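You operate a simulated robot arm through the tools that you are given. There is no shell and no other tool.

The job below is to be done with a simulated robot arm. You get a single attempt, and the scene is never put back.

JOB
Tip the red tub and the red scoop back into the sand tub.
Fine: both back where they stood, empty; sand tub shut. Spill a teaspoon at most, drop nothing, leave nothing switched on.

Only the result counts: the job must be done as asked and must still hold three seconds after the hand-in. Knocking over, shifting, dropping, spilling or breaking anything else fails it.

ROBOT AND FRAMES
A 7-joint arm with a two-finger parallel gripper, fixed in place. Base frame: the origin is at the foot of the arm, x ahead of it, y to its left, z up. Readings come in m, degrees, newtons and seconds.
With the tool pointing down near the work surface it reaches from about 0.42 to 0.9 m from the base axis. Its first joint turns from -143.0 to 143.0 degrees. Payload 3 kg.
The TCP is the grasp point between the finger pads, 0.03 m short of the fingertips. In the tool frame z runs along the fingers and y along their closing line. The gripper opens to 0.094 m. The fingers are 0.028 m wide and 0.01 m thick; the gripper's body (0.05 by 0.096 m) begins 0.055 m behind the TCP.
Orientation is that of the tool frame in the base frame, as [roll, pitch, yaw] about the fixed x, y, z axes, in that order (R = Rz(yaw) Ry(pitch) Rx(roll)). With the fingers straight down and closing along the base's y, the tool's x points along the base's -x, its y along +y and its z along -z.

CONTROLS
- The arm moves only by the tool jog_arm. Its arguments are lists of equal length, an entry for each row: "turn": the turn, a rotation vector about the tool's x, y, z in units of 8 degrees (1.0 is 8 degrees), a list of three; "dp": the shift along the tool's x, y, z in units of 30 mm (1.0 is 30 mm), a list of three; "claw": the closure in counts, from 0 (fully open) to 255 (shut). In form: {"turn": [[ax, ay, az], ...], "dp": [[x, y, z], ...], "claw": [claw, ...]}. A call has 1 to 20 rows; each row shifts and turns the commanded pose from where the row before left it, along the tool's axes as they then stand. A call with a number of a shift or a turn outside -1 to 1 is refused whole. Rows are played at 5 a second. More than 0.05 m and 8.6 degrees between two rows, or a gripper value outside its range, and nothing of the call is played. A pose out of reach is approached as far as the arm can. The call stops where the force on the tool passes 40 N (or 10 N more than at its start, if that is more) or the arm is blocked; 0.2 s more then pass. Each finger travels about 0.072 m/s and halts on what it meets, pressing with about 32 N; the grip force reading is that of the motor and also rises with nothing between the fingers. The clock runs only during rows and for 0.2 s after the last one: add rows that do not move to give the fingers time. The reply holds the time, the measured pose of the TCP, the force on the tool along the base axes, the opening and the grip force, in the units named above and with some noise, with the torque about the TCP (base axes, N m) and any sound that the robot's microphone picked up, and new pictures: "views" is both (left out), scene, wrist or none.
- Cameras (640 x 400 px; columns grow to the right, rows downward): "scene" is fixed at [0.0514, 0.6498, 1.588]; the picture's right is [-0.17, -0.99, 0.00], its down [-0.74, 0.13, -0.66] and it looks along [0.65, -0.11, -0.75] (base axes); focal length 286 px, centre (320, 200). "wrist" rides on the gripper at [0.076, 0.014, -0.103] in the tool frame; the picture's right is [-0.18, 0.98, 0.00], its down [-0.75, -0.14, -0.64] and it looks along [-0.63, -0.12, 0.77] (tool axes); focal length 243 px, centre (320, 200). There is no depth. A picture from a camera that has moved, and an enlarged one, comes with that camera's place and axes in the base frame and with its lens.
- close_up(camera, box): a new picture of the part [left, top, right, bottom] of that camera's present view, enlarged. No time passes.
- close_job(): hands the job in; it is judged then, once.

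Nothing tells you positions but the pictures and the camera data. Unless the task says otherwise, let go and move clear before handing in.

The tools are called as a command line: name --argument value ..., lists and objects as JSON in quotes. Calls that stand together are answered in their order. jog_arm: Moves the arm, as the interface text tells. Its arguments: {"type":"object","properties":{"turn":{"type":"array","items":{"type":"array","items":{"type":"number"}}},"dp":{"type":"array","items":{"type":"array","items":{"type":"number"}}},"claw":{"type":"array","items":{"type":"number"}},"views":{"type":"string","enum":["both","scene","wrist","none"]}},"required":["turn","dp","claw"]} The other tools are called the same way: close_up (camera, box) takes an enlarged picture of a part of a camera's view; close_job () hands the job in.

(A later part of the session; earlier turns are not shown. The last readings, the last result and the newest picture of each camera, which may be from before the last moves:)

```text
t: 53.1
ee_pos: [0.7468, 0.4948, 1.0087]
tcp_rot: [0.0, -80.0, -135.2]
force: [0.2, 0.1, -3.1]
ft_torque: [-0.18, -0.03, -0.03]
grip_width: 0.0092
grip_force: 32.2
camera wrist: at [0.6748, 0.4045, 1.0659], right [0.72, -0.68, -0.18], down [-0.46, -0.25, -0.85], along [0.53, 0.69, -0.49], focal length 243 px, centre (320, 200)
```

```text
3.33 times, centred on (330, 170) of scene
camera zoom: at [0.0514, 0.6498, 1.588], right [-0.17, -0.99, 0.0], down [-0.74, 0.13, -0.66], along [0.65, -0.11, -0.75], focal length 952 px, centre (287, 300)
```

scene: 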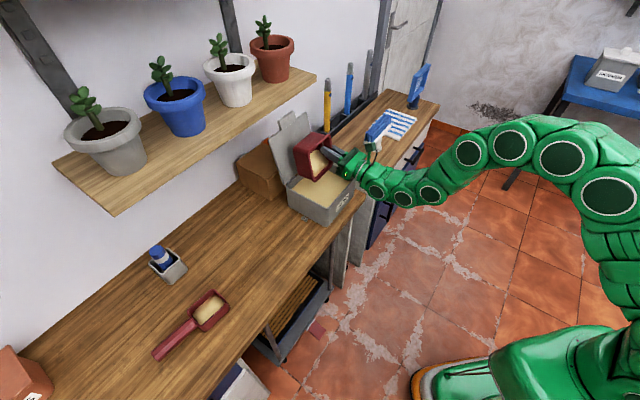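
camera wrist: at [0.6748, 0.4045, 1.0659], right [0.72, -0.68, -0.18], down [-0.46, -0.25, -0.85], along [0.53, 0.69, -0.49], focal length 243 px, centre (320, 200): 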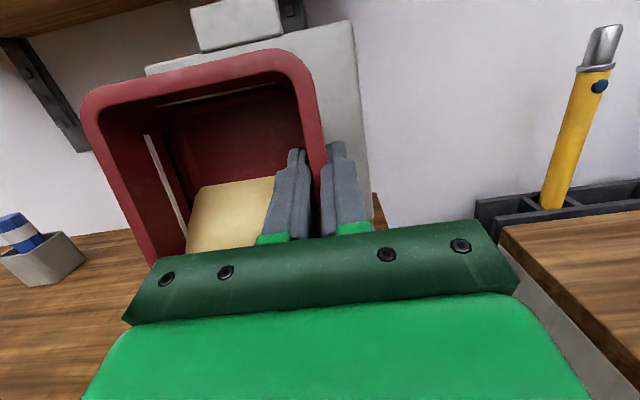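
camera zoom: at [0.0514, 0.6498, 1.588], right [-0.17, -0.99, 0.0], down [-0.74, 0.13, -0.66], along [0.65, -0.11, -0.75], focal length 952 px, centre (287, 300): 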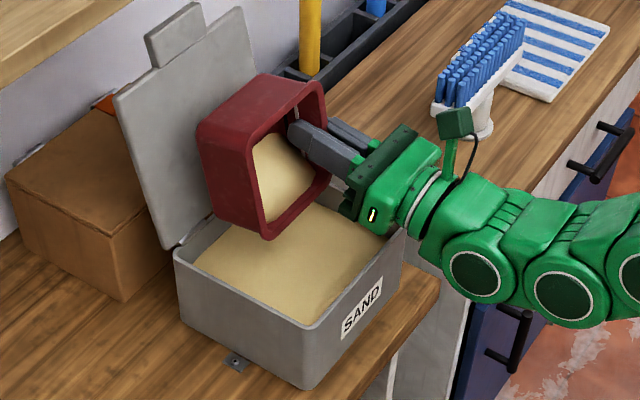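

At 80° the tub's weight reading is starting to drop. I'll keep going slowly with pauses and a slight raise.

jog_arm --turn '[[0, 0.5, 0], [0, 0, 0], [0, 0.5, 0], [0, 0, 0], [0, 0.5, 0], [0, 0, 0], [0, 0, 0]]' --dp '[[0.2, 0, 0.03], [0, 0, 0], [0.2, 0, 0.04], [0, 0, 0], [0.2, 0, 0.05], [0, 0, 0], [0, 0, 0]]' --claw '[255, 255, 255, 255, 255, 255, 255]'

close_up --camera "scene" --box '[260, 110, 400, 230]'

```text
t: 54.7
ee_pos: [0.7476, 0.493, 1.0268]
tcp_rot: [0.1, -67.9, -135.2]
force: [-1.0, -1.6, -2.6]
ft_torque: [-0.21, -0.05, 0.02]
grip_width: 0.0092
grip_force: 32.3
camera wrist: at [0.6681, 0.3971, 1.0591], right [0.74, -0.65, -0.17], down [-0.32, -0.12, -0.94], along [0.59, 0.75, -0.3], focal length 243 px, centre (320, 200)
```

scene: 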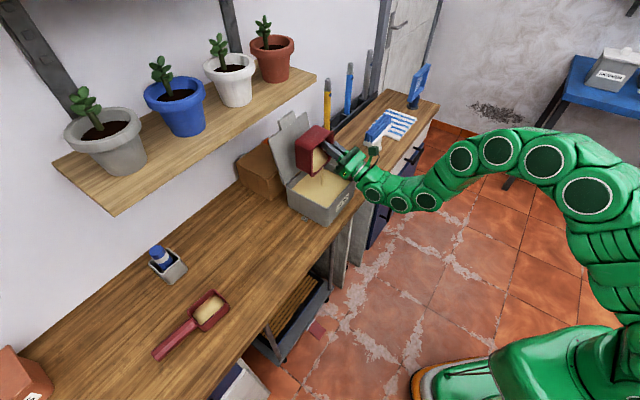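
wrist: 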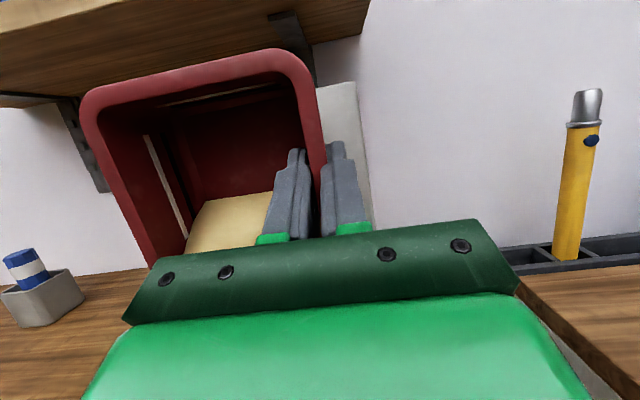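

```text
3.33 times, centred on (330, 170) of scene
camera zoom: at [0.0514, 0.6498, 1.588], right [-0.17, -0.99, 0.0], down [-0.74, 0.13, -0.66], along [0.65, -0.11, -0.75], focal length 952 px, centre (287, 300)
```

zoom: 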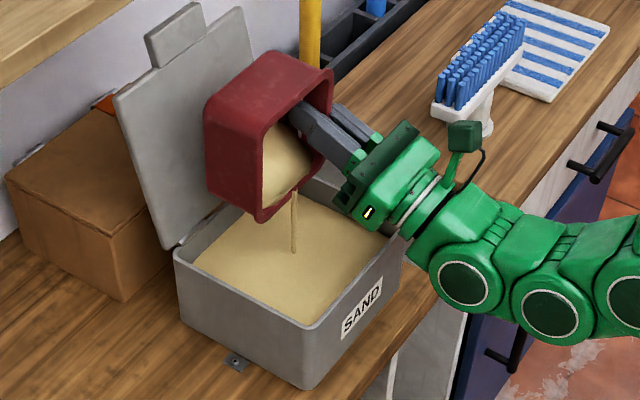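

A thin stream is pouring from the lip straight into the middle of the box. I'll wait for it to run, then tilt further.

jog_arm --turn '[[0, 0, 0], [0, 0, 0], [0, 0, 0], [0, 0, 0], [0, 0, 0], [0, 0, 0], [0, 0.5, 0], [0, 0, 0], [0, 0, 0], [0, 0.5, 0], [0, 0, 0], [0, 0, 0], [0, 0, 0]]' --dp '[[0, 0, 0], [0, 0, 0], [0, 0, 0], [0, 0, 0], [0, 0, 0], [0, 0, 0], [0.23, 0, 0.1], [0, 0, 0], [0, 0, 0], [0.23, 0, 0.1], [0, 0, 0], [0, 0, 0], [0, 0, 0]]' --claw '[255, 255, 255, 255, 255, 255, 255, 255, 255, 255, 255, 255, 255]'

close_up --camera "scene" --box '[260, 110, 400, 230]'

```text
t: 57.5
ee_pos: [0.7461, 0.4933, 1.0415]
tcp_rot: [-0.1, -60.1, -135.2]
force: [0.2, 0.0, -2.1]
ft_torque: [-0.15, -0.04, -0.02]
grip_width: 0.0091
grip_force: 31.4
camera wrist: at [0.6654, 0.3944, 1.0563], right [0.76, -0.63, -0.16], down [-0.23, -0.03, -0.97], along [0.61, 0.77, -0.16], focal length 243 px, centre (320, 200)
```

scene: 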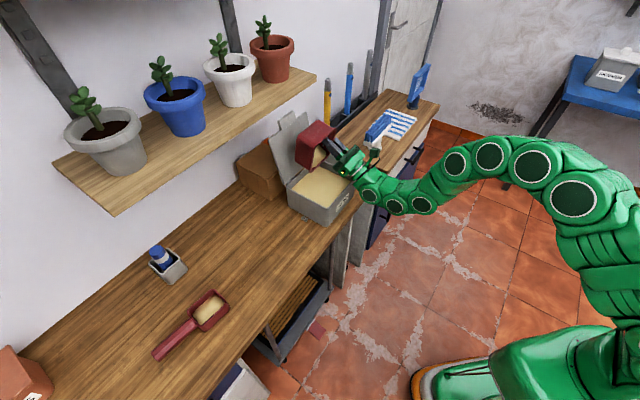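
wrist: 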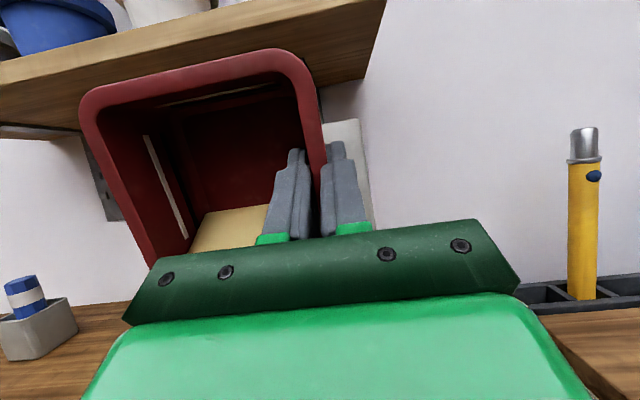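

```text
3.33 times, centred on (330, 170) of scene
camera zoom: at [0.0514, 0.6498, 1.588], right [-0.17, -0.99, 0.0], down [-0.74, 0.13, -0.66], along [0.65, -0.11, -0.75], focal length 952 px, centre (287, 300)
```

zoom: 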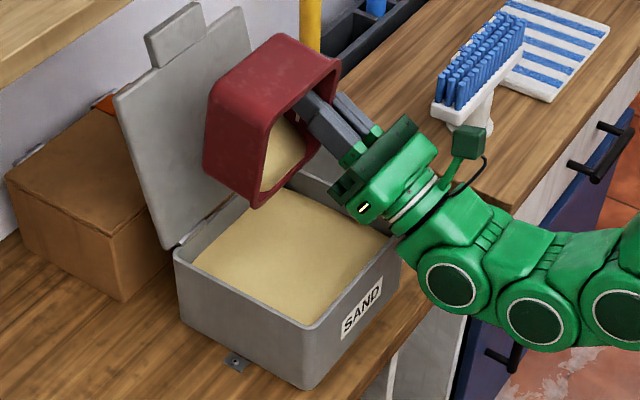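

About half has gone, and a residue stays as the sand holds its slope. I'll continue tilting with more height for hand clearance.

jog_arm --turn '[[0, 0.5, 0], [0, 0, 0], [0, 0, 0], [0, 0.5, 0], [0, 0, 0], [0, 0, 0], [0, 0.5, 0], [0, 0, 0], [0, 0, 0], [0, 0.5, 0], [0, 0, 0], [0, 0, 0], [0, 0, 0]]' --dp '[[0.29, 0, 0.17], [0, 0, 0], [0, 0, 0], [0.28, 0, 0.18], [0, 0, 0], [0, 0, 0], [0.27, 0, 0.2], [0, 0, 0], [0, 0, 0], [0.26, 0, 0.22], [0, 0, 0], [0, 0, 0], [0, 0, 0]]' --claw '[255, 255, 255, 255, 255, 255, 255, 255, 255, 255, 255, 255, 255]'

close_up --camera "scene" --box '[260, 110, 400, 230]'

```text
t: 60.3
ee_pos: [0.7457, 0.4933, 1.0819]
tcp_rot: [0.0, -44.0, -135.2]
force: [0.3, 0.3, -1.2]
ft_torque: [-0.09, -0.02, 0.03]
grip_width: 0.009
grip_force: 31.4
camera wrist: at [0.6651, 0.3945, 1.061], right [0.79, -0.6, -0.13], down [-0.03, 0.17, -0.99], along [0.62, 0.78, 0.11], focal length 243 px, centre (320, 200)
```

scene: 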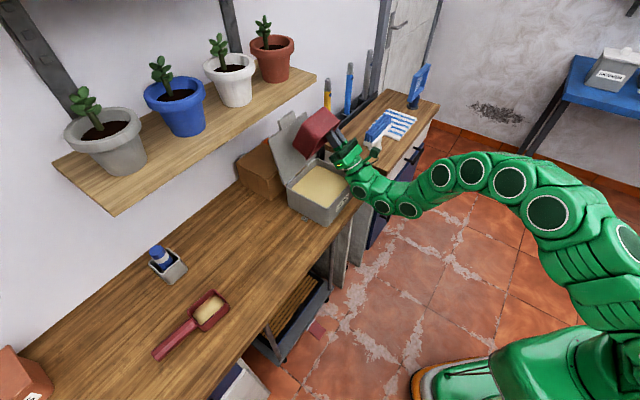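
wrist: 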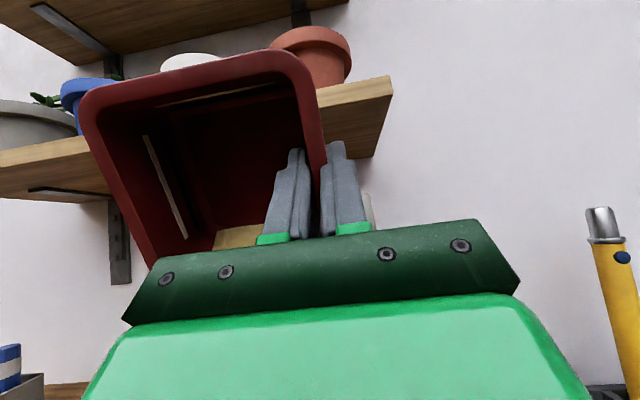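

```text
3.33 times, centred on (330, 170) of scene
camera zoom: at [0.0514, 0.6498, 1.588], right [-0.17, -0.99, 0.0], down [-0.74, 0.13, -0.66], along [0.65, -0.11, -0.75], focal length 952 px, centre (287, 300)
```

zoom: 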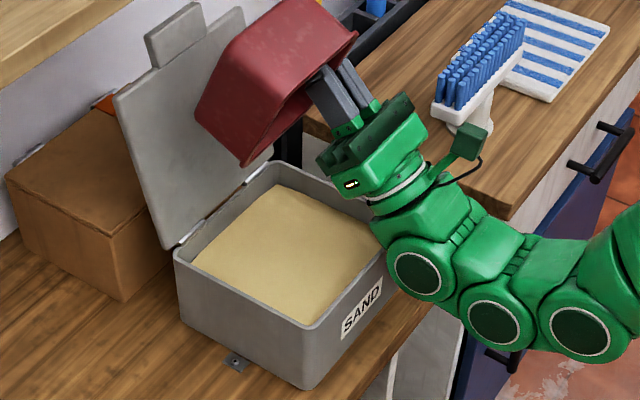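

Nearly empty; a little sand remains in the corner. I'll raise and tilt further, towards about 150° of tool pitch.

jog_arm --turn '[[0, 0, 0], [0, 0.5, 0], [0, 0, 0], [0, 0.5, 0], [0, 0, 0], [0, 0.5, 0], [0, 0, 0], [0, 0.5, 0], [0, 0, 0], [0, 0, 0], [0, 0, 0]]' --dp '[[0.4, 0, 0.42], [0.3, 0, 0.38], [0, 0, 0], [0.29, 0, 0.39], [0, 0, 0], [0.27, 0, 0.4], [0, 0, 0], [0.25, 0, 0.41], [0, 0, 0], [0, 0, 0], [0, 0, 0]]' --claw '[255, 255, 255, 255, 255, 255, 255, 255, 255, 255, 255]'

close_up --camera "scene" --box '[240, 80, 400, 230]'

close_up --camera "wrist" --box '[60, 20, 380, 260]'

```text
t: 62.7
ee_pos: [0.7485, 0.4956, 1.1566]
tcp_rot: [0.0, -28.0, -135.3]
force: [-0.7, 0.0, -0.9]
ft_torque: [-0.1, -0.01, 0.02]
grip_width: 0.0092
grip_force: 32.0
camera wrist: at [0.6757, 0.404, 1.1018], right [0.81, -0.58, -0.09], down [0.16, 0.36, -0.92], along [0.57, 0.73, 0.38], focal length 243 px, centre (320, 200)
```

scene: 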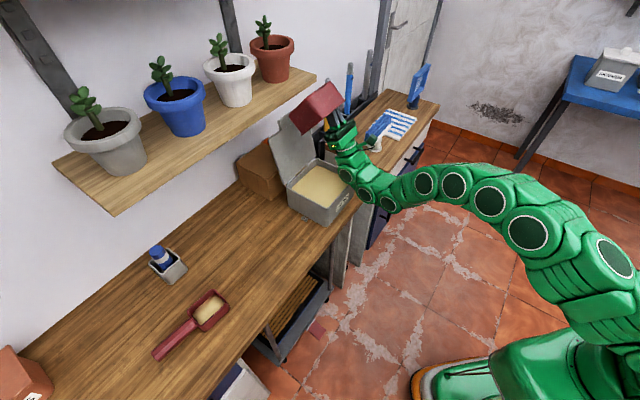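
wrist: 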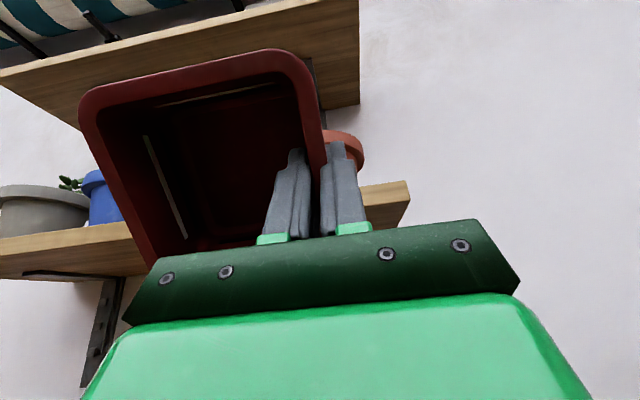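

```text
2.67 times, centred on (320, 155) of scene
camera zoom: at [0.0514, 0.6498, 1.588], right [-0.17, -0.99, 0.0], down [-0.74, 0.13, -0.66], along [0.65, -0.11, -0.75], focal length 762 px, centre (320, 320)
```

zoom: 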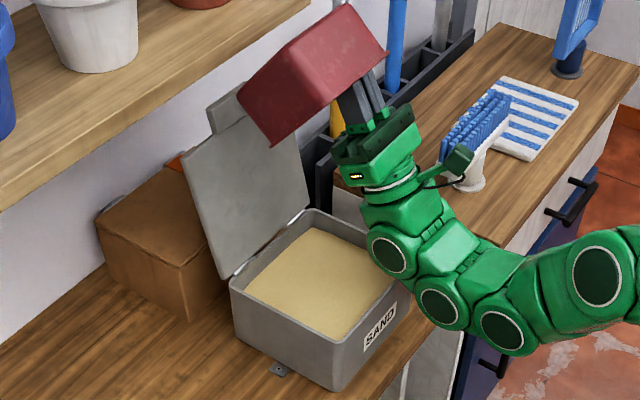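

```text
1.67 times, centred on (220, 140) of wrist
camera zoom: at [0.6757, 0.404, 1.1018], right [0.81, -0.58, -0.09], down [0.16, 0.36, -0.92], along [0.57, 0.73, 0.38], focal length 404 px, centre (487, 300)
```

zoom: 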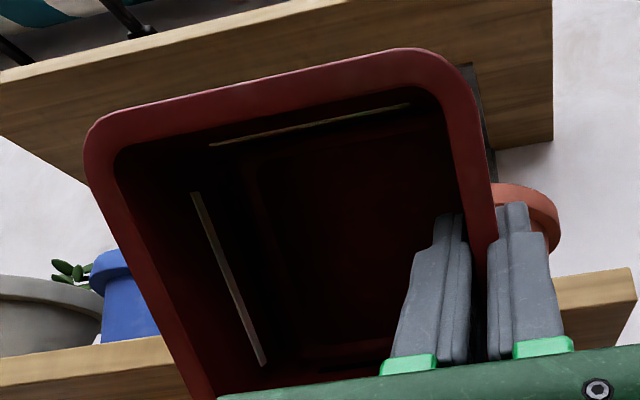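

The tub looks empty inside. I'll add a few more degrees and a short pause to be sure the last grains are out.

jog_arm --turn '[[0, 0.5, 0], [0, 0.5, 0], [0, 0, 0], [0, 0, 0], [0, 0, 0], [0, 0, 0]]' --dp '[[0.2, 0, 0.35], [0.15, 0, 0.35], [0, 0, 0], [0, 0, 0], [0, 0, 0], [0, 0, 0]]' --claw '[255, 255, 255, 255, 255, 255]'

close_up --camera "wrist" --box '[60, 20, 380, 260]'

close_up --camera "scene" --box '[240, 80, 400, 230]'

```text
t: 64.1
ee_pos: [0.7484, 0.4947, 1.1813]
tcp_rot: [0.0, -20.1, -135.2]
force: [0.6, 0.4, -0.7]
ft_torque: [-0.08, -0.07, -0.03]
grip_width: 0.0089
grip_force: 32.2
camera wrist: at [0.6815, 0.4103, 1.1103], right [0.82, -0.58, -0.06], down [0.25, 0.44, -0.86], along [0.52, 0.69, 0.5], focal length 243 px, centre (320, 200)
```

scene: 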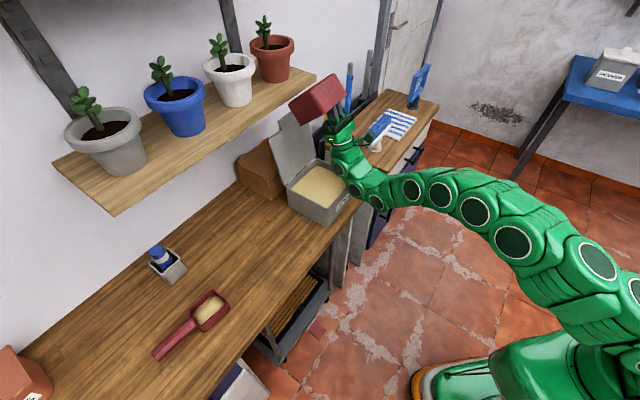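
wrist: 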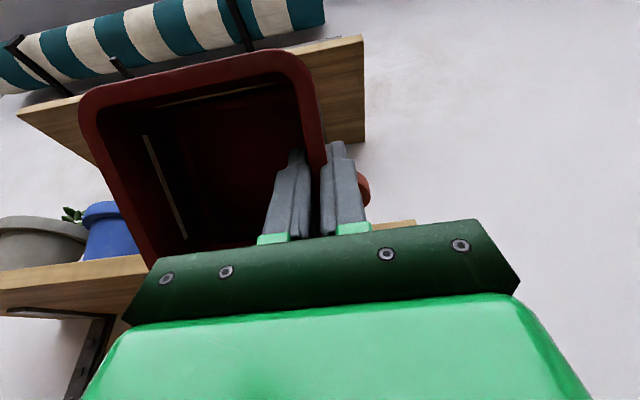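

```text
1.67 times, centred on (220, 140) of wrist
camera zoom: at [0.6815, 0.4103, 1.1103], right [0.82, -0.58, -0.06], down [0.25, 0.44, -0.86], along [0.52, 0.69, 0.5], focal length 404 px, centre (487, 300)
```

zoom: 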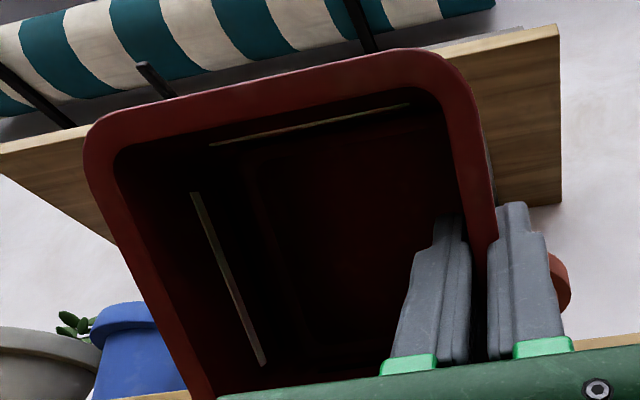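

```text
2.67 times, centred on (320, 155) of scene
camera zoom: at [0.0514, 0.6498, 1.588], right [-0.17, -0.99, 0.0], down [-0.74, 0.13, -0.66], along [0.65, -0.11, -0.75], focal length 762 px, centre (320, 320)
```

zoom: 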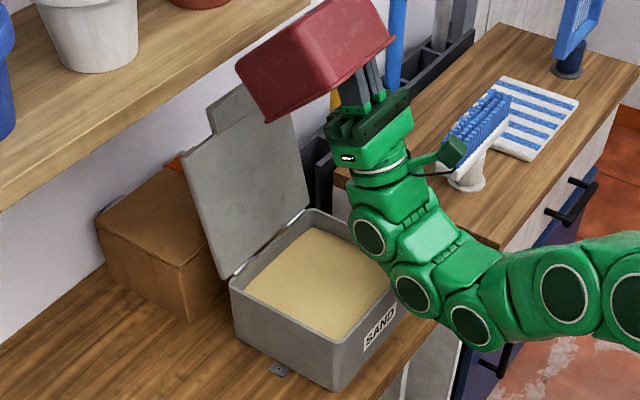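

The tub is empty. Now I'll rotate it back upright while pulling in slightly and lowering.

jog_arm --turn '[[0, -1, 0], [0, -1, 0], [0, -1, 0], [0, -1, 0], [0, -1, 0], [0, -1, 0], [0, -1, 0], [0, -1, 0], [0, -1, 0], [0, 0, 0], [0, 0, 0], [0, 0, 0], [0, 0, 0], [0, 0, 0], [0, -1, 0], [0, -1, 0], [0, -1, 0], [0, -1, 0], [0, -1, 0], [0, 0, 0]]' --dp '[[0, 0, 0], [0, 0, 0], [0, 0, 0], [0, 0, 0], [0, 0, 0], [0, 0, 0], [0, 0, 0], [0, 0, 0], [0, 0, 0], [-0.8, 0, -0.5], [-0.8, 0, -0.5], [-0.8, 0, -0.5], [-0.8, 0, -0.5], [-0.8, 0, -0.5], [0, 0, 0], [0, 0, 0], [0, 0, 0], [0, 0, 0], [0, 0, 0], [0, 0, 0]]' --claw '[255, 255, 255, 255, 255, 255, 255, 255, 255, 255, 255, 255, 255, 255, 255, 255, 255, 255, 255, 255]'

```text
t: 68.3
ee_pos: [0.693, 0.4404, 1.0648]
tcp_rot: [179.9, -47.9, 44.7]
force: [0.7, 0.1, -1.5]
ft_torque: [-0.06, -0.02, -0.02]
grip_width: 0.0089
grip_force: 31.9
camera wrist: at [0.6838, 0.4118, 1.1891], right [0.6, -0.79, -0.14], down [-0.8, -0.59, -0.13], along [0.02, 0.19, -0.98], focal length 243 px, centre (320, 200)
```

scene: 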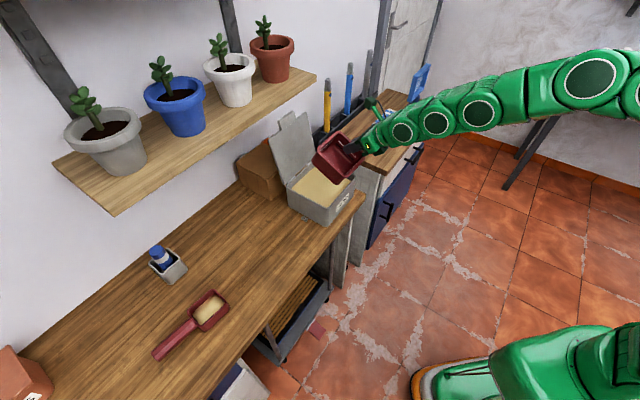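
wrist: 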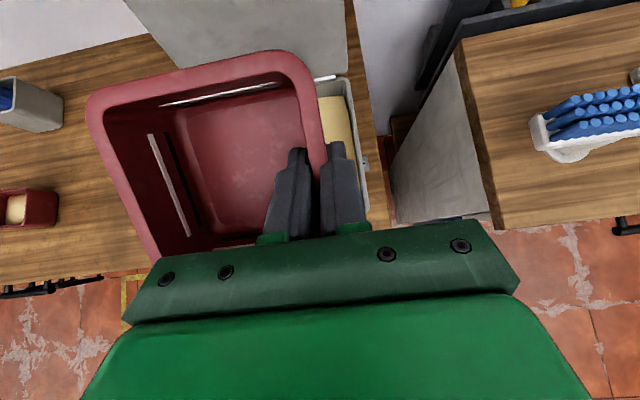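

The tub is clean inside. I'll level it and carry it back left above its original spot.

jog_arm --turn '[[0, -1, 0], [0, -1, 0], [0, -1, 0], [0, -0.5, 0], [0, 0, 0], [0, 0, 0], [0, 0, 0], [0, 0, 0], [0, 0, 0], [0, 0, 0], [0, 0, 0], [0, 0, 0], [0, 0, 0], [0, 0, 0], [0, 0, 0], [0, 0, 0], [0, 0, 0]]' --dp '[[0, 0, 0], [0, 0, 0], [0, 0, 0], [0, 0, 0], [0, -0.704, 0], [0, -0.704, 0], [0, -0.704, 0], [0, -0.704, 0], [0, -0.704, 0], [0, -0.704, 0], [0, -0.704, 0], [0, -0.704, 0], [0, -0.704, 0], [0, -0.704, 0], [0, -0.704, 0], [0, -0.704, 0], [0, 0, 0]]' --claw '[255, 255, 255, 255, 255, 255, 255, 255, 255, 255, 255, 255, 255, 255, 255, 255, 255]' --views "scene"

```text
t: 71.9
ee_pos: [0.5148, 0.6176, 1.0627]
tcp_rot: [-180.0, -20.0, 44.8]
force: [0.6, 0.3, -1.0]
ft_torque: [-0.07, -0.05, 0.04]
grip_width: 0.0091
grip_force: 32.1
```

scene: 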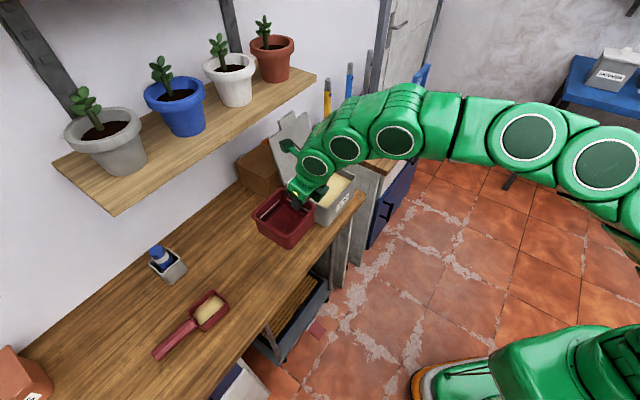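

Next I'll undo the 5° rotation from gripping and lower to about 12 mm above the bench, then compare with my original close-up.

jog_arm --turn '[[0.205, 0, -0.564], [0, 0, 0], [0, 0, 0], [0, 0, 0], [0, 0, 0], [0, 0, 0], [0, 0, 0], [0, 0, 0], [0, 0, 0], [0, 0, 0]]' --dp '[[0, 0, 0], [0.09, 0.02, 0.8], [0.09, 0.02, 0.8], [0.09, 0.02, 0.8], [0.09, 0.02, 0.8], [0.09, 0.02, 0.8], [0.09, 0.02, 0.8], [0.09, 0.02, 0.8], [0.09, 0.02, 0.8], [0, 0, 0]]' --claw '[255, 255, 255, 255, 255, 255, 255, 255, 255, 255]' --views "scene"

close_up --camera "scene" --box '[225, 205, 315, 285]'

```text
t: 74.1
ee_pos: [0.5753, 0.6818, 0.8904]
tcp_rot: [-180.0, -20.0, 49.5]
force: [0.5, -0.4, -1.4]
ft_torque: [-0.06, -0.06, 0.02]
grip_width: 0.0088
grip_force: 31.9
```

scene: 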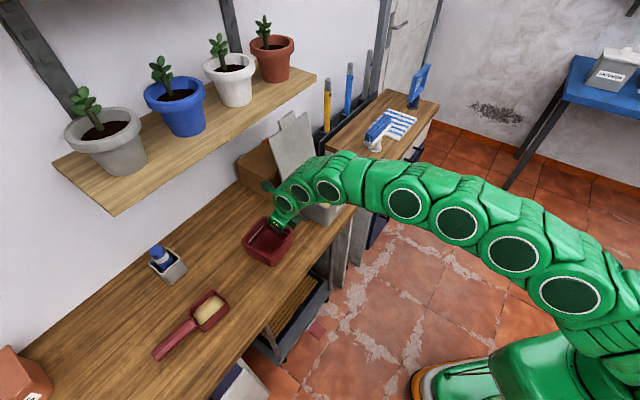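

```text
5.00 times, centred on (270, 245) of scene
camera zoom: at [0.0514, 0.6498, 1.588], right [-0.17, -0.99, 0.0], down [-0.74, 0.13, -0.66], along [0.65, -0.11, -0.75], focal length 1428 px, centre (570, -25)
```

zoom: 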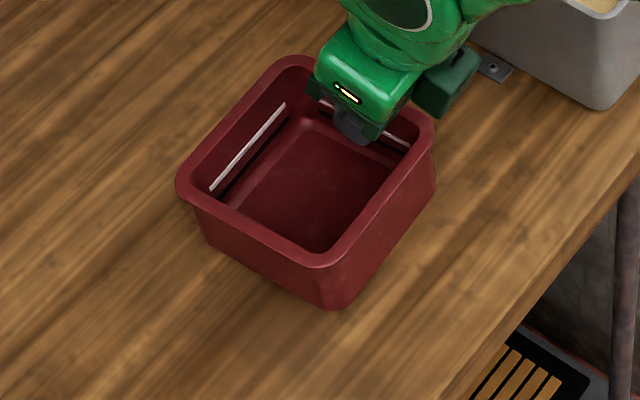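

The alignment matches the original image closely. I'll lower the last 12 mm and check for contact.

jog_arm --turn '[[0, 0, 0], [0, 0, 0], [0, 0, 0]]' --dp '[[-0.07, 0, 0.19], [-0.07, 0, 0.19], [0, 0, 0]]' --claw '[255, 255, 255]' --views "none"

close_up --camera "scene" --box '[225, 205, 315, 285]'

```text
t: 74.9
ee_pos: [0.5743, 0.6813, 0.8815]
tcp_rot: [-180.0, -20.1, 49.5]
force: [-2.0, -3.1, 30.4]
ft_torque: [-0.01, 0.0, -0.02]
grip_width: 0.0089
grip_force: 32.0
```

```text
5.00 times, centred on (270, 245) of scene
camera zoom: at [0.0514, 0.6498, 1.588], right [-0.17, -0.99, 0.0], down [-0.74, 0.13, -0.66], along [0.65, -0.11, -0.75], focal length 1428 px, centre (570, -25)
```

zoom: 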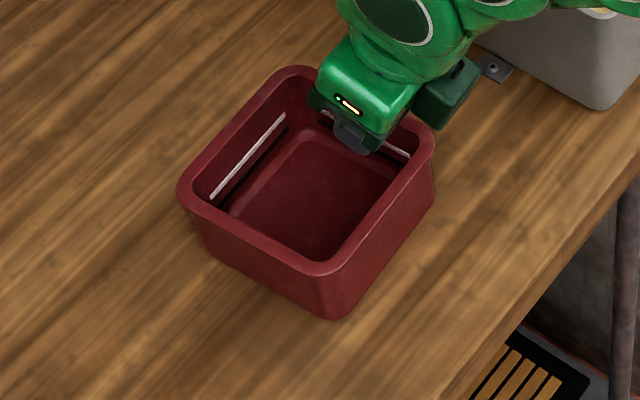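

It has touched down with about 30 N of press. I'll unload, correct a residual ~3 mm offset, and set it down gently.

jog_arm --turn '[[0, 0, 0], [0, 0, 0], [0, 0, 0], [0, 0, 0]]' --dp '[[-0.019, -0.095, -0.26], [0, 0, 0], [-0.04, 0, 0.13], [0, 0, 0]]' --claw '[255, 255, 255, 255]' --views "none"

close_up --camera "scene" --box '[225, 205, 315, 285]'

```text
t: 75.9
ee_pos: [0.5682, 0.6811, 0.8811]
tcp_rot: [-180.0, -20.0, 49.6]
force: [-0.1, 0.6, -0.2]
ft_torque: [0.0, -0.05, 0.04]
grip_width: 0.0092
grip_force: 32.0
```

```text
5.00 times, centred on (270, 245) of scene
camera zoom: at [0.0514, 0.6498, 1.588], right [-0.17, -0.99, 0.0], down [-0.74, 0.13, -0.66], along [0.65, -0.11, -0.75], focal length 1428 px, centre (570, -25)
```

zoom: 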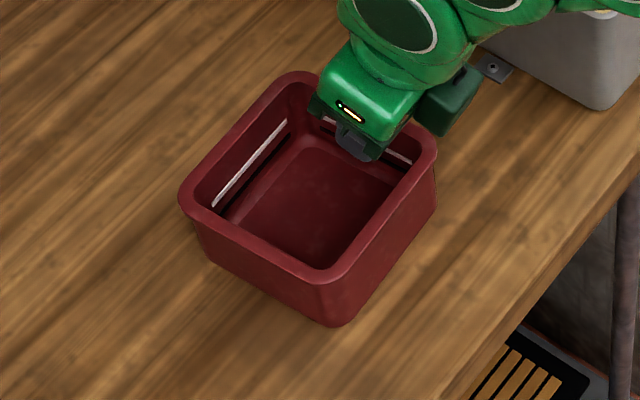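

That matches the original outline within a pixel or two. I'll lower 1 mm more and release.

jog_arm --turn '[[0, 0, 0], [0, 0, 0], [0, 0, 0], [0, 0, 0], [0, 0, 0], [0, 0, 0]]' --dp '[[-0.017, 0, 0.047], [0, 0, 0], [0, 0, 0], [0, 0, 0], [0, 0, 0], [0, 0, 0]]' --claw '[255, 230, 200, 150, 100, 100]' --views "wrist"

close_up --camera "scene" --box '[225, 205, 315, 285]'

```text
t: 77.3
ee_pos: [0.5688, 0.6812, 0.8792]
tcp_rot: [180.0, -20.0, 49.6]
force: [0.2, 0.5, -0.7]
ft_torque: [-0.05, 0.02, 0.01]
grip_width: 0.0573
grip_force: 0.1
camera wrist: at [0.602, 0.6999, 1.002], right [0.64, -0.77, -0.06], down [-0.71, -0.61, 0.35], along [-0.3, -0.18, -0.94], focal length 243 px, centre (320, 200)
```

wrist: 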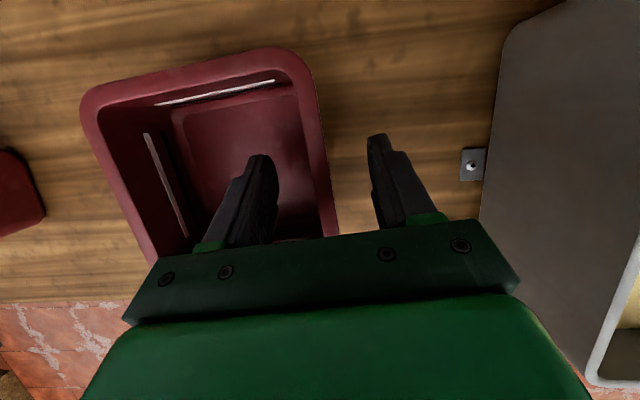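

```text
5.00 times, centred on (270, 245) of scene
camera zoom: at [0.0514, 0.6498, 1.588], right [-0.17, -0.99, 0.0], down [-0.74, 0.13, -0.66], along [0.65, -0.11, -0.75], focal length 1428 px, centre (570, -25)
```

zoom: 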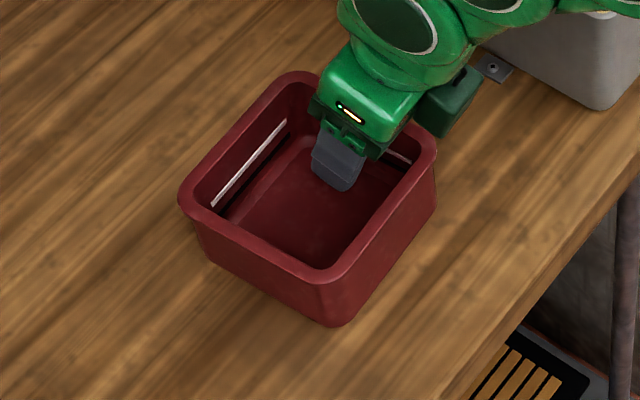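

The tub stands where it was, empty and released. I'll retreat upward and take a close look at the scoop handle's cross-section to plan its grasp.

jog_arm --turn '[[0, 0, 0], [0, 0, 0], [0, 0, 0], [0, 0, 0], [0, 0, 0], [0, 0, 0], [0, 0, 0], [0, 0, 0], [0, 0, 0]]' --dp '[[0, 0, -0.7], [0, 0, -1], [0, 0, -1], [0, 0, -1], [0, 0, -1], [-0.5, -0.9, -0.3], [-0.5, -0.9, -0.3], [0, -0.9, 0], [0, 0, 0]]' --claw '[100, 100, 100, 100, 100, 100, 100, 100, 100]'

close_up --camera "scene" --box '[145, 285, 235, 365]'

close_up --camera "scene" --box '[225, 205, 315, 285]'

close_up --camera "wrist" --box '[0, 0, 300, 240]'

```text
t: 79.3
ee_pos: [0.4537, 0.6715, 1.0201]
tcp_rot: [-180.0, -20.0, 49.6]
force: [1.0, 0.1, 0.1]
ft_torque: [-0.03, -0.01, 0.01]
grip_width: 0.0572
grip_force: 0.1
camera wrist: at [0.4869, 0.6901, 1.1422], right [0.64, -0.77, -0.06], down [-0.71, -0.61, 0.35], along [-0.3, -0.18, -0.94], focal length 243 px, centre (320, 200)
```

scene: 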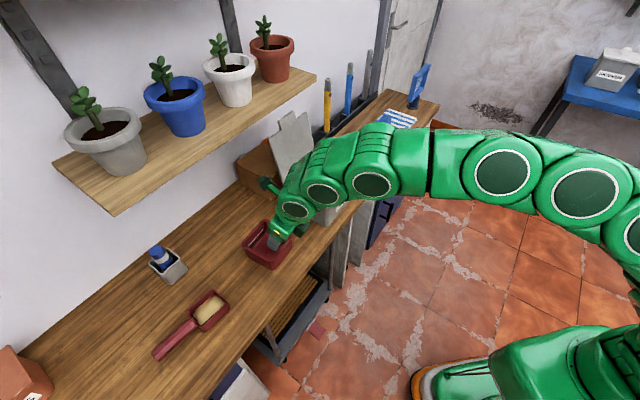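
wrist: 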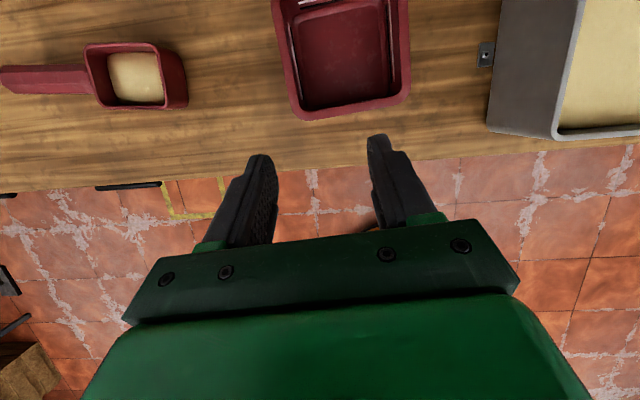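

```text
5.00 times, centred on (190, 325) of scene
camera zoom: at [0.0514, 0.6498, 1.588], right [-0.17, -0.99, 0.0], down [-0.74, 0.13, -0.66], along [0.65, -0.11, -0.75], focal length 1428 px, centre (970, -425)
```

zoom: 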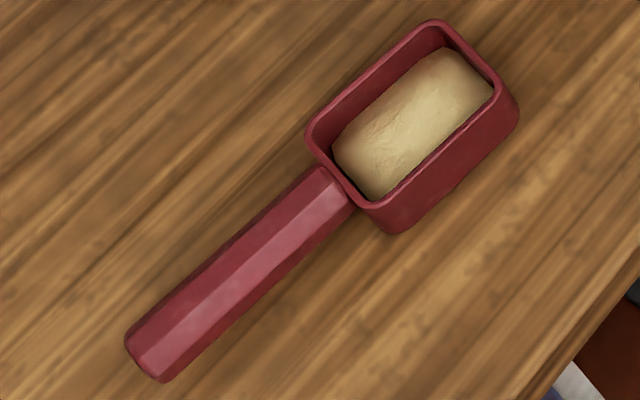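

```text
5.00 times, centred on (270, 245) of scene
camera zoom: at [0.0514, 0.6498, 1.588], right [-0.17, -0.99, 0.0], down [-0.74, 0.13, -0.66], along [0.65, -0.11, -0.75], focal length 1428 px, centre (570, -25)
```

zoom: 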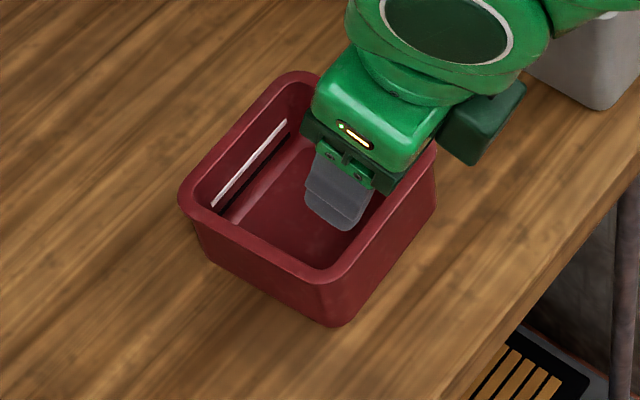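

```text
1.67 times, centred on (150, 120) of wrist
camera zoom: at [0.4869, 0.6901, 1.1422], right [0.64, -0.77, -0.06], down [-0.71, -0.61, 0.35], along [-0.3, -0.18, -0.94], focal length 404 px, centre (603, 333)
```

zoom: 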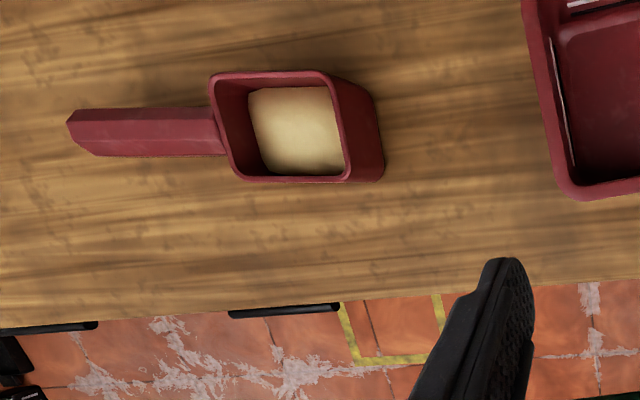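

The tub is in place. I'll zoom further into the handle to read its facets, because the grasp will come in tilted.

close_up --camera "scene" --box '[148, 325, 188, 365]'

close_up --camera "scene" --box '[175, 300, 215, 340]'

close_up --camera "wrist" --box '[0, 40, 120, 120]'

```text
10.00 times, centred on (168, 345) of scene
camera zoom: at [0.0514, 0.6498, 1.588], right [-0.17, -0.99, 0.0], down [-0.74, 0.13, -0.66], along [0.65, -0.11, -0.75], focal length 2856 px, centre (1840, -1250)
```

zoom: 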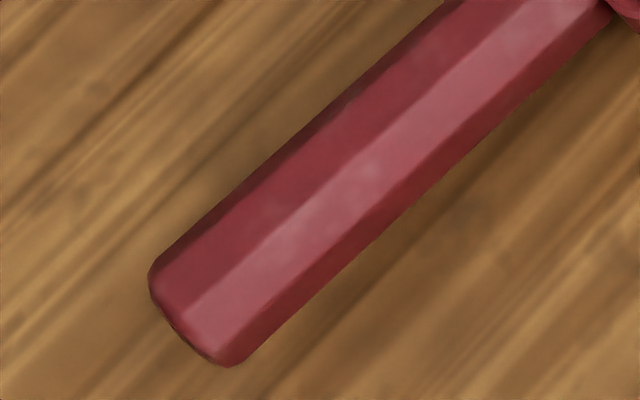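

```text
10.00 times, centred on (195, 320) of scene
camera zoom: at [0.0514, 0.6498, 1.588], right [-0.17, -0.99, 0.0], down [-0.74, 0.13, -0.66], along [0.65, -0.11, -0.75], focal length 2856 px, centre (1570, -1000)
```

zoom: 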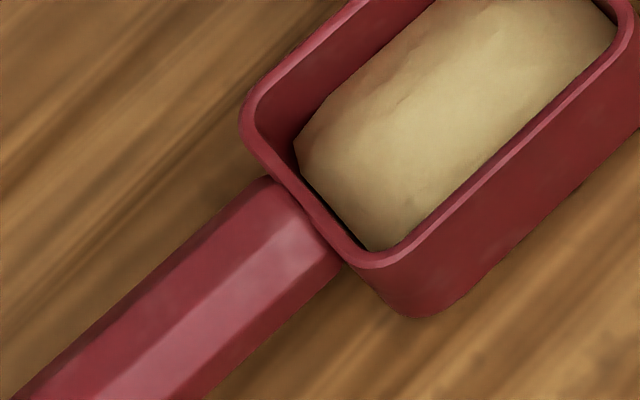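

```text
5.00 times, centred on (60, 80) of wrist
camera zoom: at [0.4869, 0.6901, 1.1422], right [0.64, -0.77, -0.06], down [-0.71, -0.61, 0.35], along [-0.3, -0.18, -0.94], focal length 1213 px, centre (1620, 800)
```

zoom: 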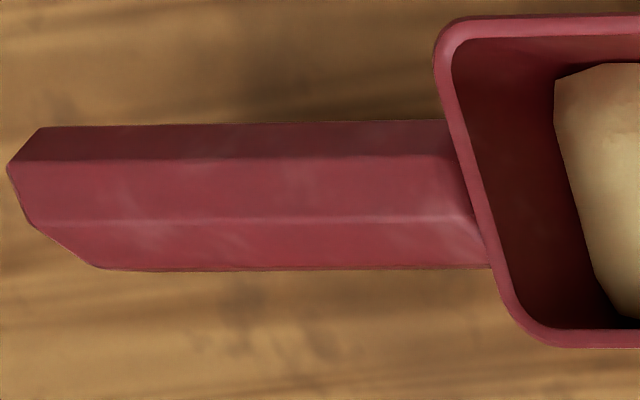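

The facet proportions indicate an octagonal handle about 0.03 m wide with vertical side flats. The best grasp closes horizontally across it, leaning the hand along the handle to gain reach. I'll raise, level the tool and roll it so the fingers close across the handle.

jog_arm --turn '[[0, -1, 0], [0, -1, 0], [0, -0.5, 0], [0, 0, -1], [0, 0, -1], [0, 0, -1], [0, 0, -1], [0, 0, -1], [0, 0, -1], [0, 0, -1], [0, 0, -1], [0, 0, -1], [0, 0, -1], [0, 0, -0.18], [0, 0, 0]]' --dp '[[0, 0, -0.9], [0, 0, -0.9], [0, 0, 0], [0, 0, 0], [0, 0, 0], [0, 0, 0], [0, 0, 0], [0, 0, 0], [0, 0, 0], [0, 0, 0], [0, 0, 0], [0, 0, 0], [0, 0, 0], [0, 0, 0], [0, 0, 0]]' --claw '[100, 100, 100, 100, 100, 100, 100, 100, 100, 100, 100, 100, 100, 100, 100]'

```text
t: 82.5
ee_pos: [0.4444, 0.6581, 1.0709]
tcp_rot: [180.0, -0.1, 131.1]
force: [-0.2, 0.5, -0.1]
ft_torque: [0.0, 0.02, 0.02]
grip_width: 0.0573
grip_force: 0.0
camera wrist: at [0.4043, 0.7261, 1.1737], right [0.86, 0.51, 0.0], down [0.39, -0.66, 0.64], along [0.33, -0.55, -0.77], focal length 243 px, centre (320, 200)
```

scene: 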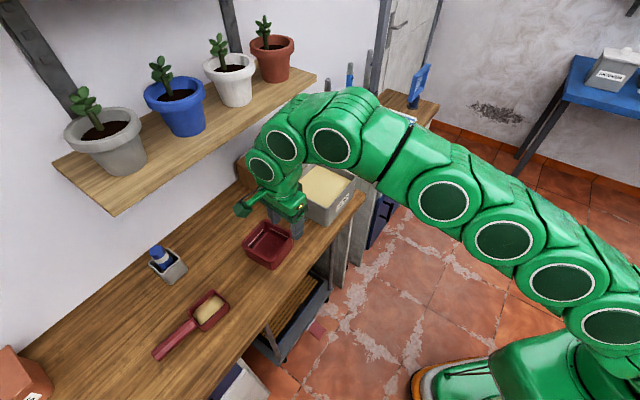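
wrist: 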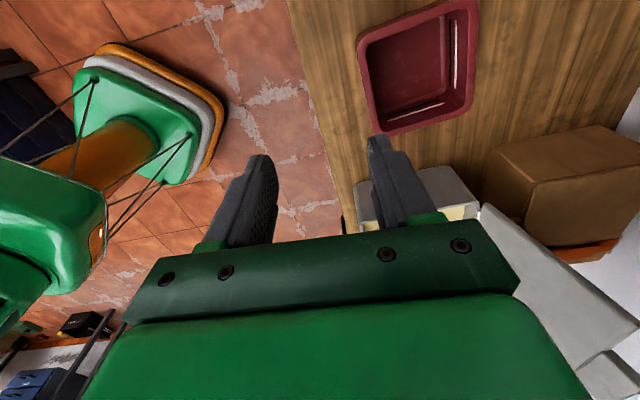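

The tool's closing line is now across the handle. Next I'll lean the fingers 44° along the handle direction and move toward the scoop, staying high.

jog_arm --turn '[[0, 1, 0], [0, 1, 0], [0, 1, 0], [0, 1, 0], [0, 1, 0], [0, 0.5, 0], [0, 0, 0], [0, 0, 0], [0, 0, 0], [0, 0, 0], [0, 0, 0], [0, 0, 0], [0, 0, 0], [0, 0, 0]]' --dp '[[0, 0, 0], [0, 0, 0], [0, 0, 0], [0, 0, 0], [0, 0, 0], [0, 0, 0], [0.364, 0.272, 0.934], [0.364, 0.272, 0.934], [0.364, 0.272, 0.934], [0.364, 0.272, 0.934], [0.364, 0.272, 0.934], [0.364, 0.272, 0.934], [0.364, 0.272, 0.934], [0, 0, 0]]' --claw '[100, 100, 100, 100, 100, 100, 100, 100, 100, 100, 100, 100, 100, 100]'

```text
t: 85.7
ee_pos: [0.3489, 0.6817, 1.0463]
tcp_rot: [178.9, -38.2, 128.1]
force: [0.2, -0.6, -0.6]
ft_torque: [0.01, 0.02, 0.0]
grip_width: 0.0571
grip_force: 0.0
out of reach, approached as far as the arm can: row 1, 2, 3, 4, 5, 6, 7, 8, 9, 10, 11, 12, 13
stopped in row 14: the arm was blocked; the commanded pose is now the measured one
camera wrist: at [0.3609, 0.6871, 1.174], right [0.87, 0.48, -0.1], down [0.49, -0.87, 0.04], along [-0.07, -0.08, -0.99], focal length 243 px, centre (320, 200)
```

scene: 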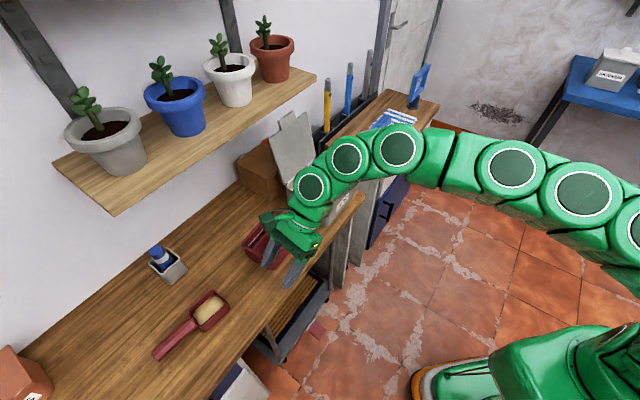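
wrist: 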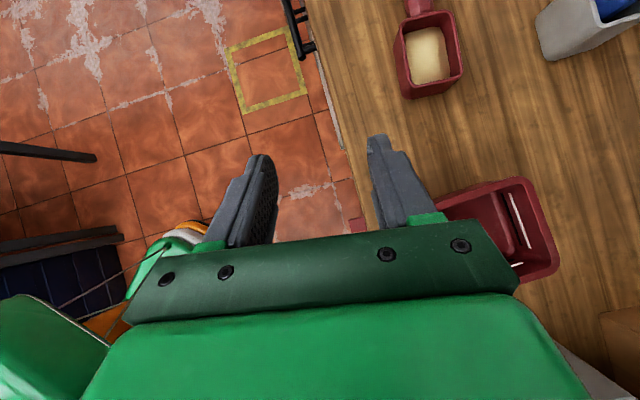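

The solver struggled because I started that lean at the edge of reach. I'll pull inward to a comfortable radius, finish the lean there, and then move outward.

jog_arm --turn '[[0, 0, 0], [0, 0, 0], [0, 0, 0], [0, 0, 0], [0, 0.4, 0], [0, 0.4, 0], [0, 0, 0]]' --dp '[[0, -1, 0], [0, -1, 0], [0, -1, 0], [0, -1, 0], [0, 0, 0], [0, 0, 0], [0, 0, 0]]' --claw '[100, 100, 100, 100, 100, 100, 100]'

```text
t: 87.3
ee_pos: [0.2495, 0.61, 1.0371]
tcp_rot: [179.2, -43.7, 128.3]
force: [0.7, 0.1, -0.5]
ft_torque: [-0.01, 0.03, 0.01]
grip_width: 0.0569
grip_force: 0.0
camera wrist: at [0.2693, 0.606, 1.1641], right [0.86, 0.5, -0.12], down [0.5, -0.87, -0.06], along [-0.13, -0.01, -0.99], focal length 243 px, centre (320, 200)
```

scene: 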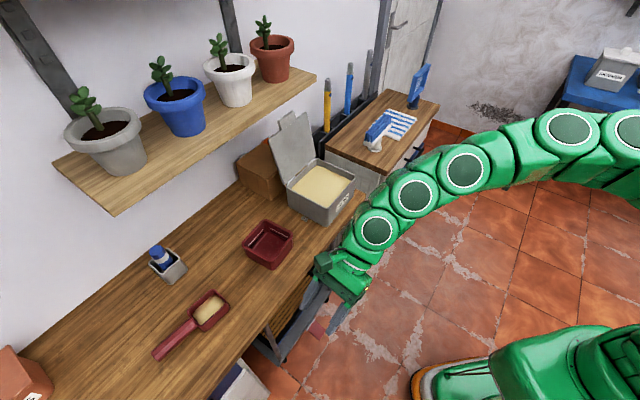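
wrist: 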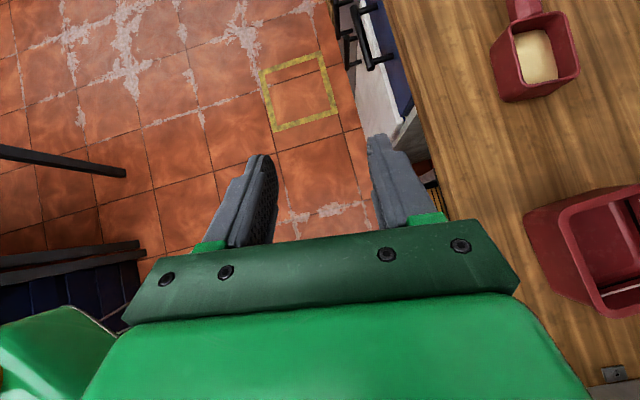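

The leaned orientation is fully reachable here. I'll move outward toward the scoop in this orientation.

jog_arm --turn '[[0, 0, 0], [0, 0, 0], [0, 0, 0], [0, 0, 0], [0, 0, 0], [0, 0, 0], [0, 0, 0], [0, 0, 0]]' --dp '[[0.317, 0.839, 0.678], [0.317, 0.839, 0.678], [0.317, 0.839, 0.678], [0.317, 0.839, 0.678], [0.317, 0.839, 0.678], [0.317, 0.839, 0.678], [0.317, 0.839, 0.678], [0, 0, 0]]' --claw '[100, 100, 100, 100, 100, 100, 100, 100]'

```text
t: 89.1
ee_pos: [0.2445, 0.7246, 1.0182]
tcp_rot: [179.2, -43.7, 128.3]
force: [-0.7, -0.2, 1.2]
ft_torque: [0.01, -0.01, -0.02]
grip_width: 0.0572
grip_force: 0.0
out of reach, approached as far as the arm can: row 4, 5, 6, 7
camera wrist: at [0.2632, 0.7191, 1.1437], right [0.86, 0.5, -0.12], down [0.49, -0.87, -0.06], along [-0.13, -0.01, -0.99], focal length 243 px, centre (320, 200)
```

scene: 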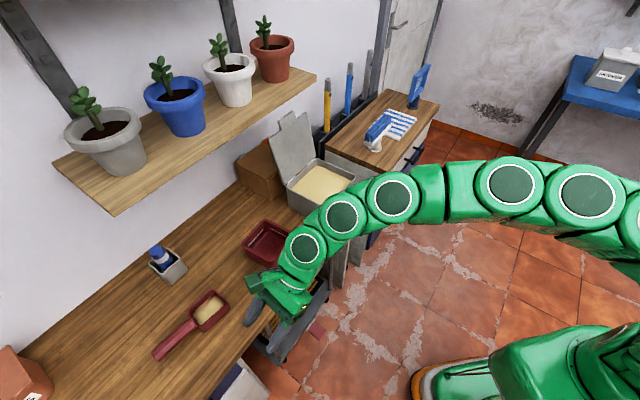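
wrist: 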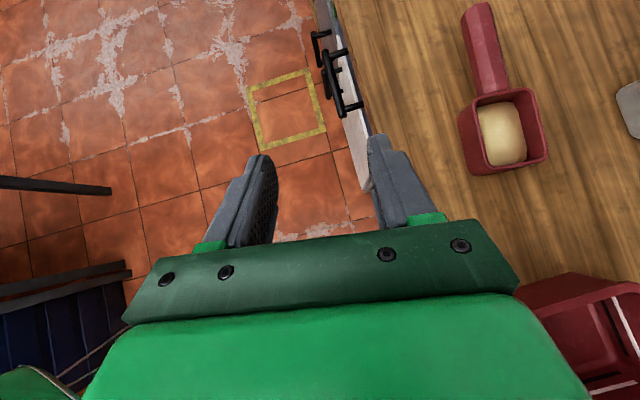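

Sideways lean runs out at about 0.77 m, so a handle grasp isn't reachable. The alternative is to pinch the bowl's right end wall, using the same outward-tilted posture that worked for the tub. I'll undo the lean, roll back, and take a measuring view of the scoop.

jog_arm --turn '[[0, -1, 0], [0, -1, 0], [0, -1, 0], [0, -1, 0], [0, -1, 0], [0, -0.46, 0], [0, 0, 1], [0, 0, 1], [0, 0, 1], [0, 0, 1], [0, 0, 1], [0, 0, 1], [0, 0, 1], [0, 0, 1], [0, 0, 1], [0, 0, 1], [0, 0, 0.9], [0, 0, 0]]' --dp '[[0, 0, 0], [0, 0, 0], [0, 0, 0], [0, 0, 0], [0, 0, 0], [0, 0, 0], [0, 0, 0], [0, 0, 0], [0, 0, 0], [0, 0, 0], [0, 0, 0], [0, 0, 0], [0, 0, 0], [0, 0, 0], [0, 0, 0], [0, 0, 0], [0, 0, 0], [0, 0, 0]]' --claw '[100, 100, 100, 100, 100, 100, 100, 100, 100, 100, 100, 100, 100, 100, 100, 100, 100, 100]' --views "scene"

```text
t: 93.1
ee_pos: [0.2905, 0.7094, 1.025]
tcp_rot: [-179.1, -0.9, 37.1]
force: [0.9, 0.4, -0.6]
ft_torque: [0.02, 0.0, 0.02]
grip_width: 0.057
grip_force: 0.0
stopped in row 18: the arm was blocked; the commanded pose is now the measured one
```

scene: 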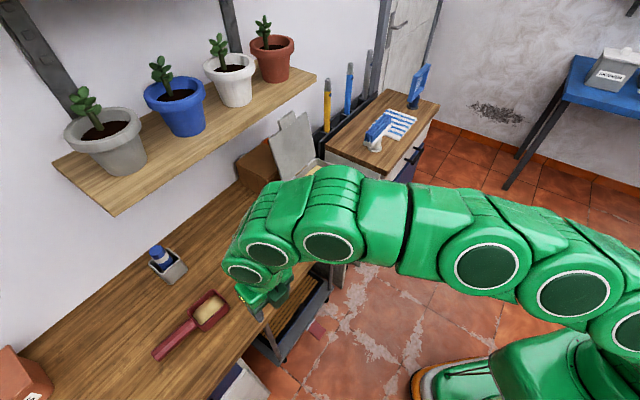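

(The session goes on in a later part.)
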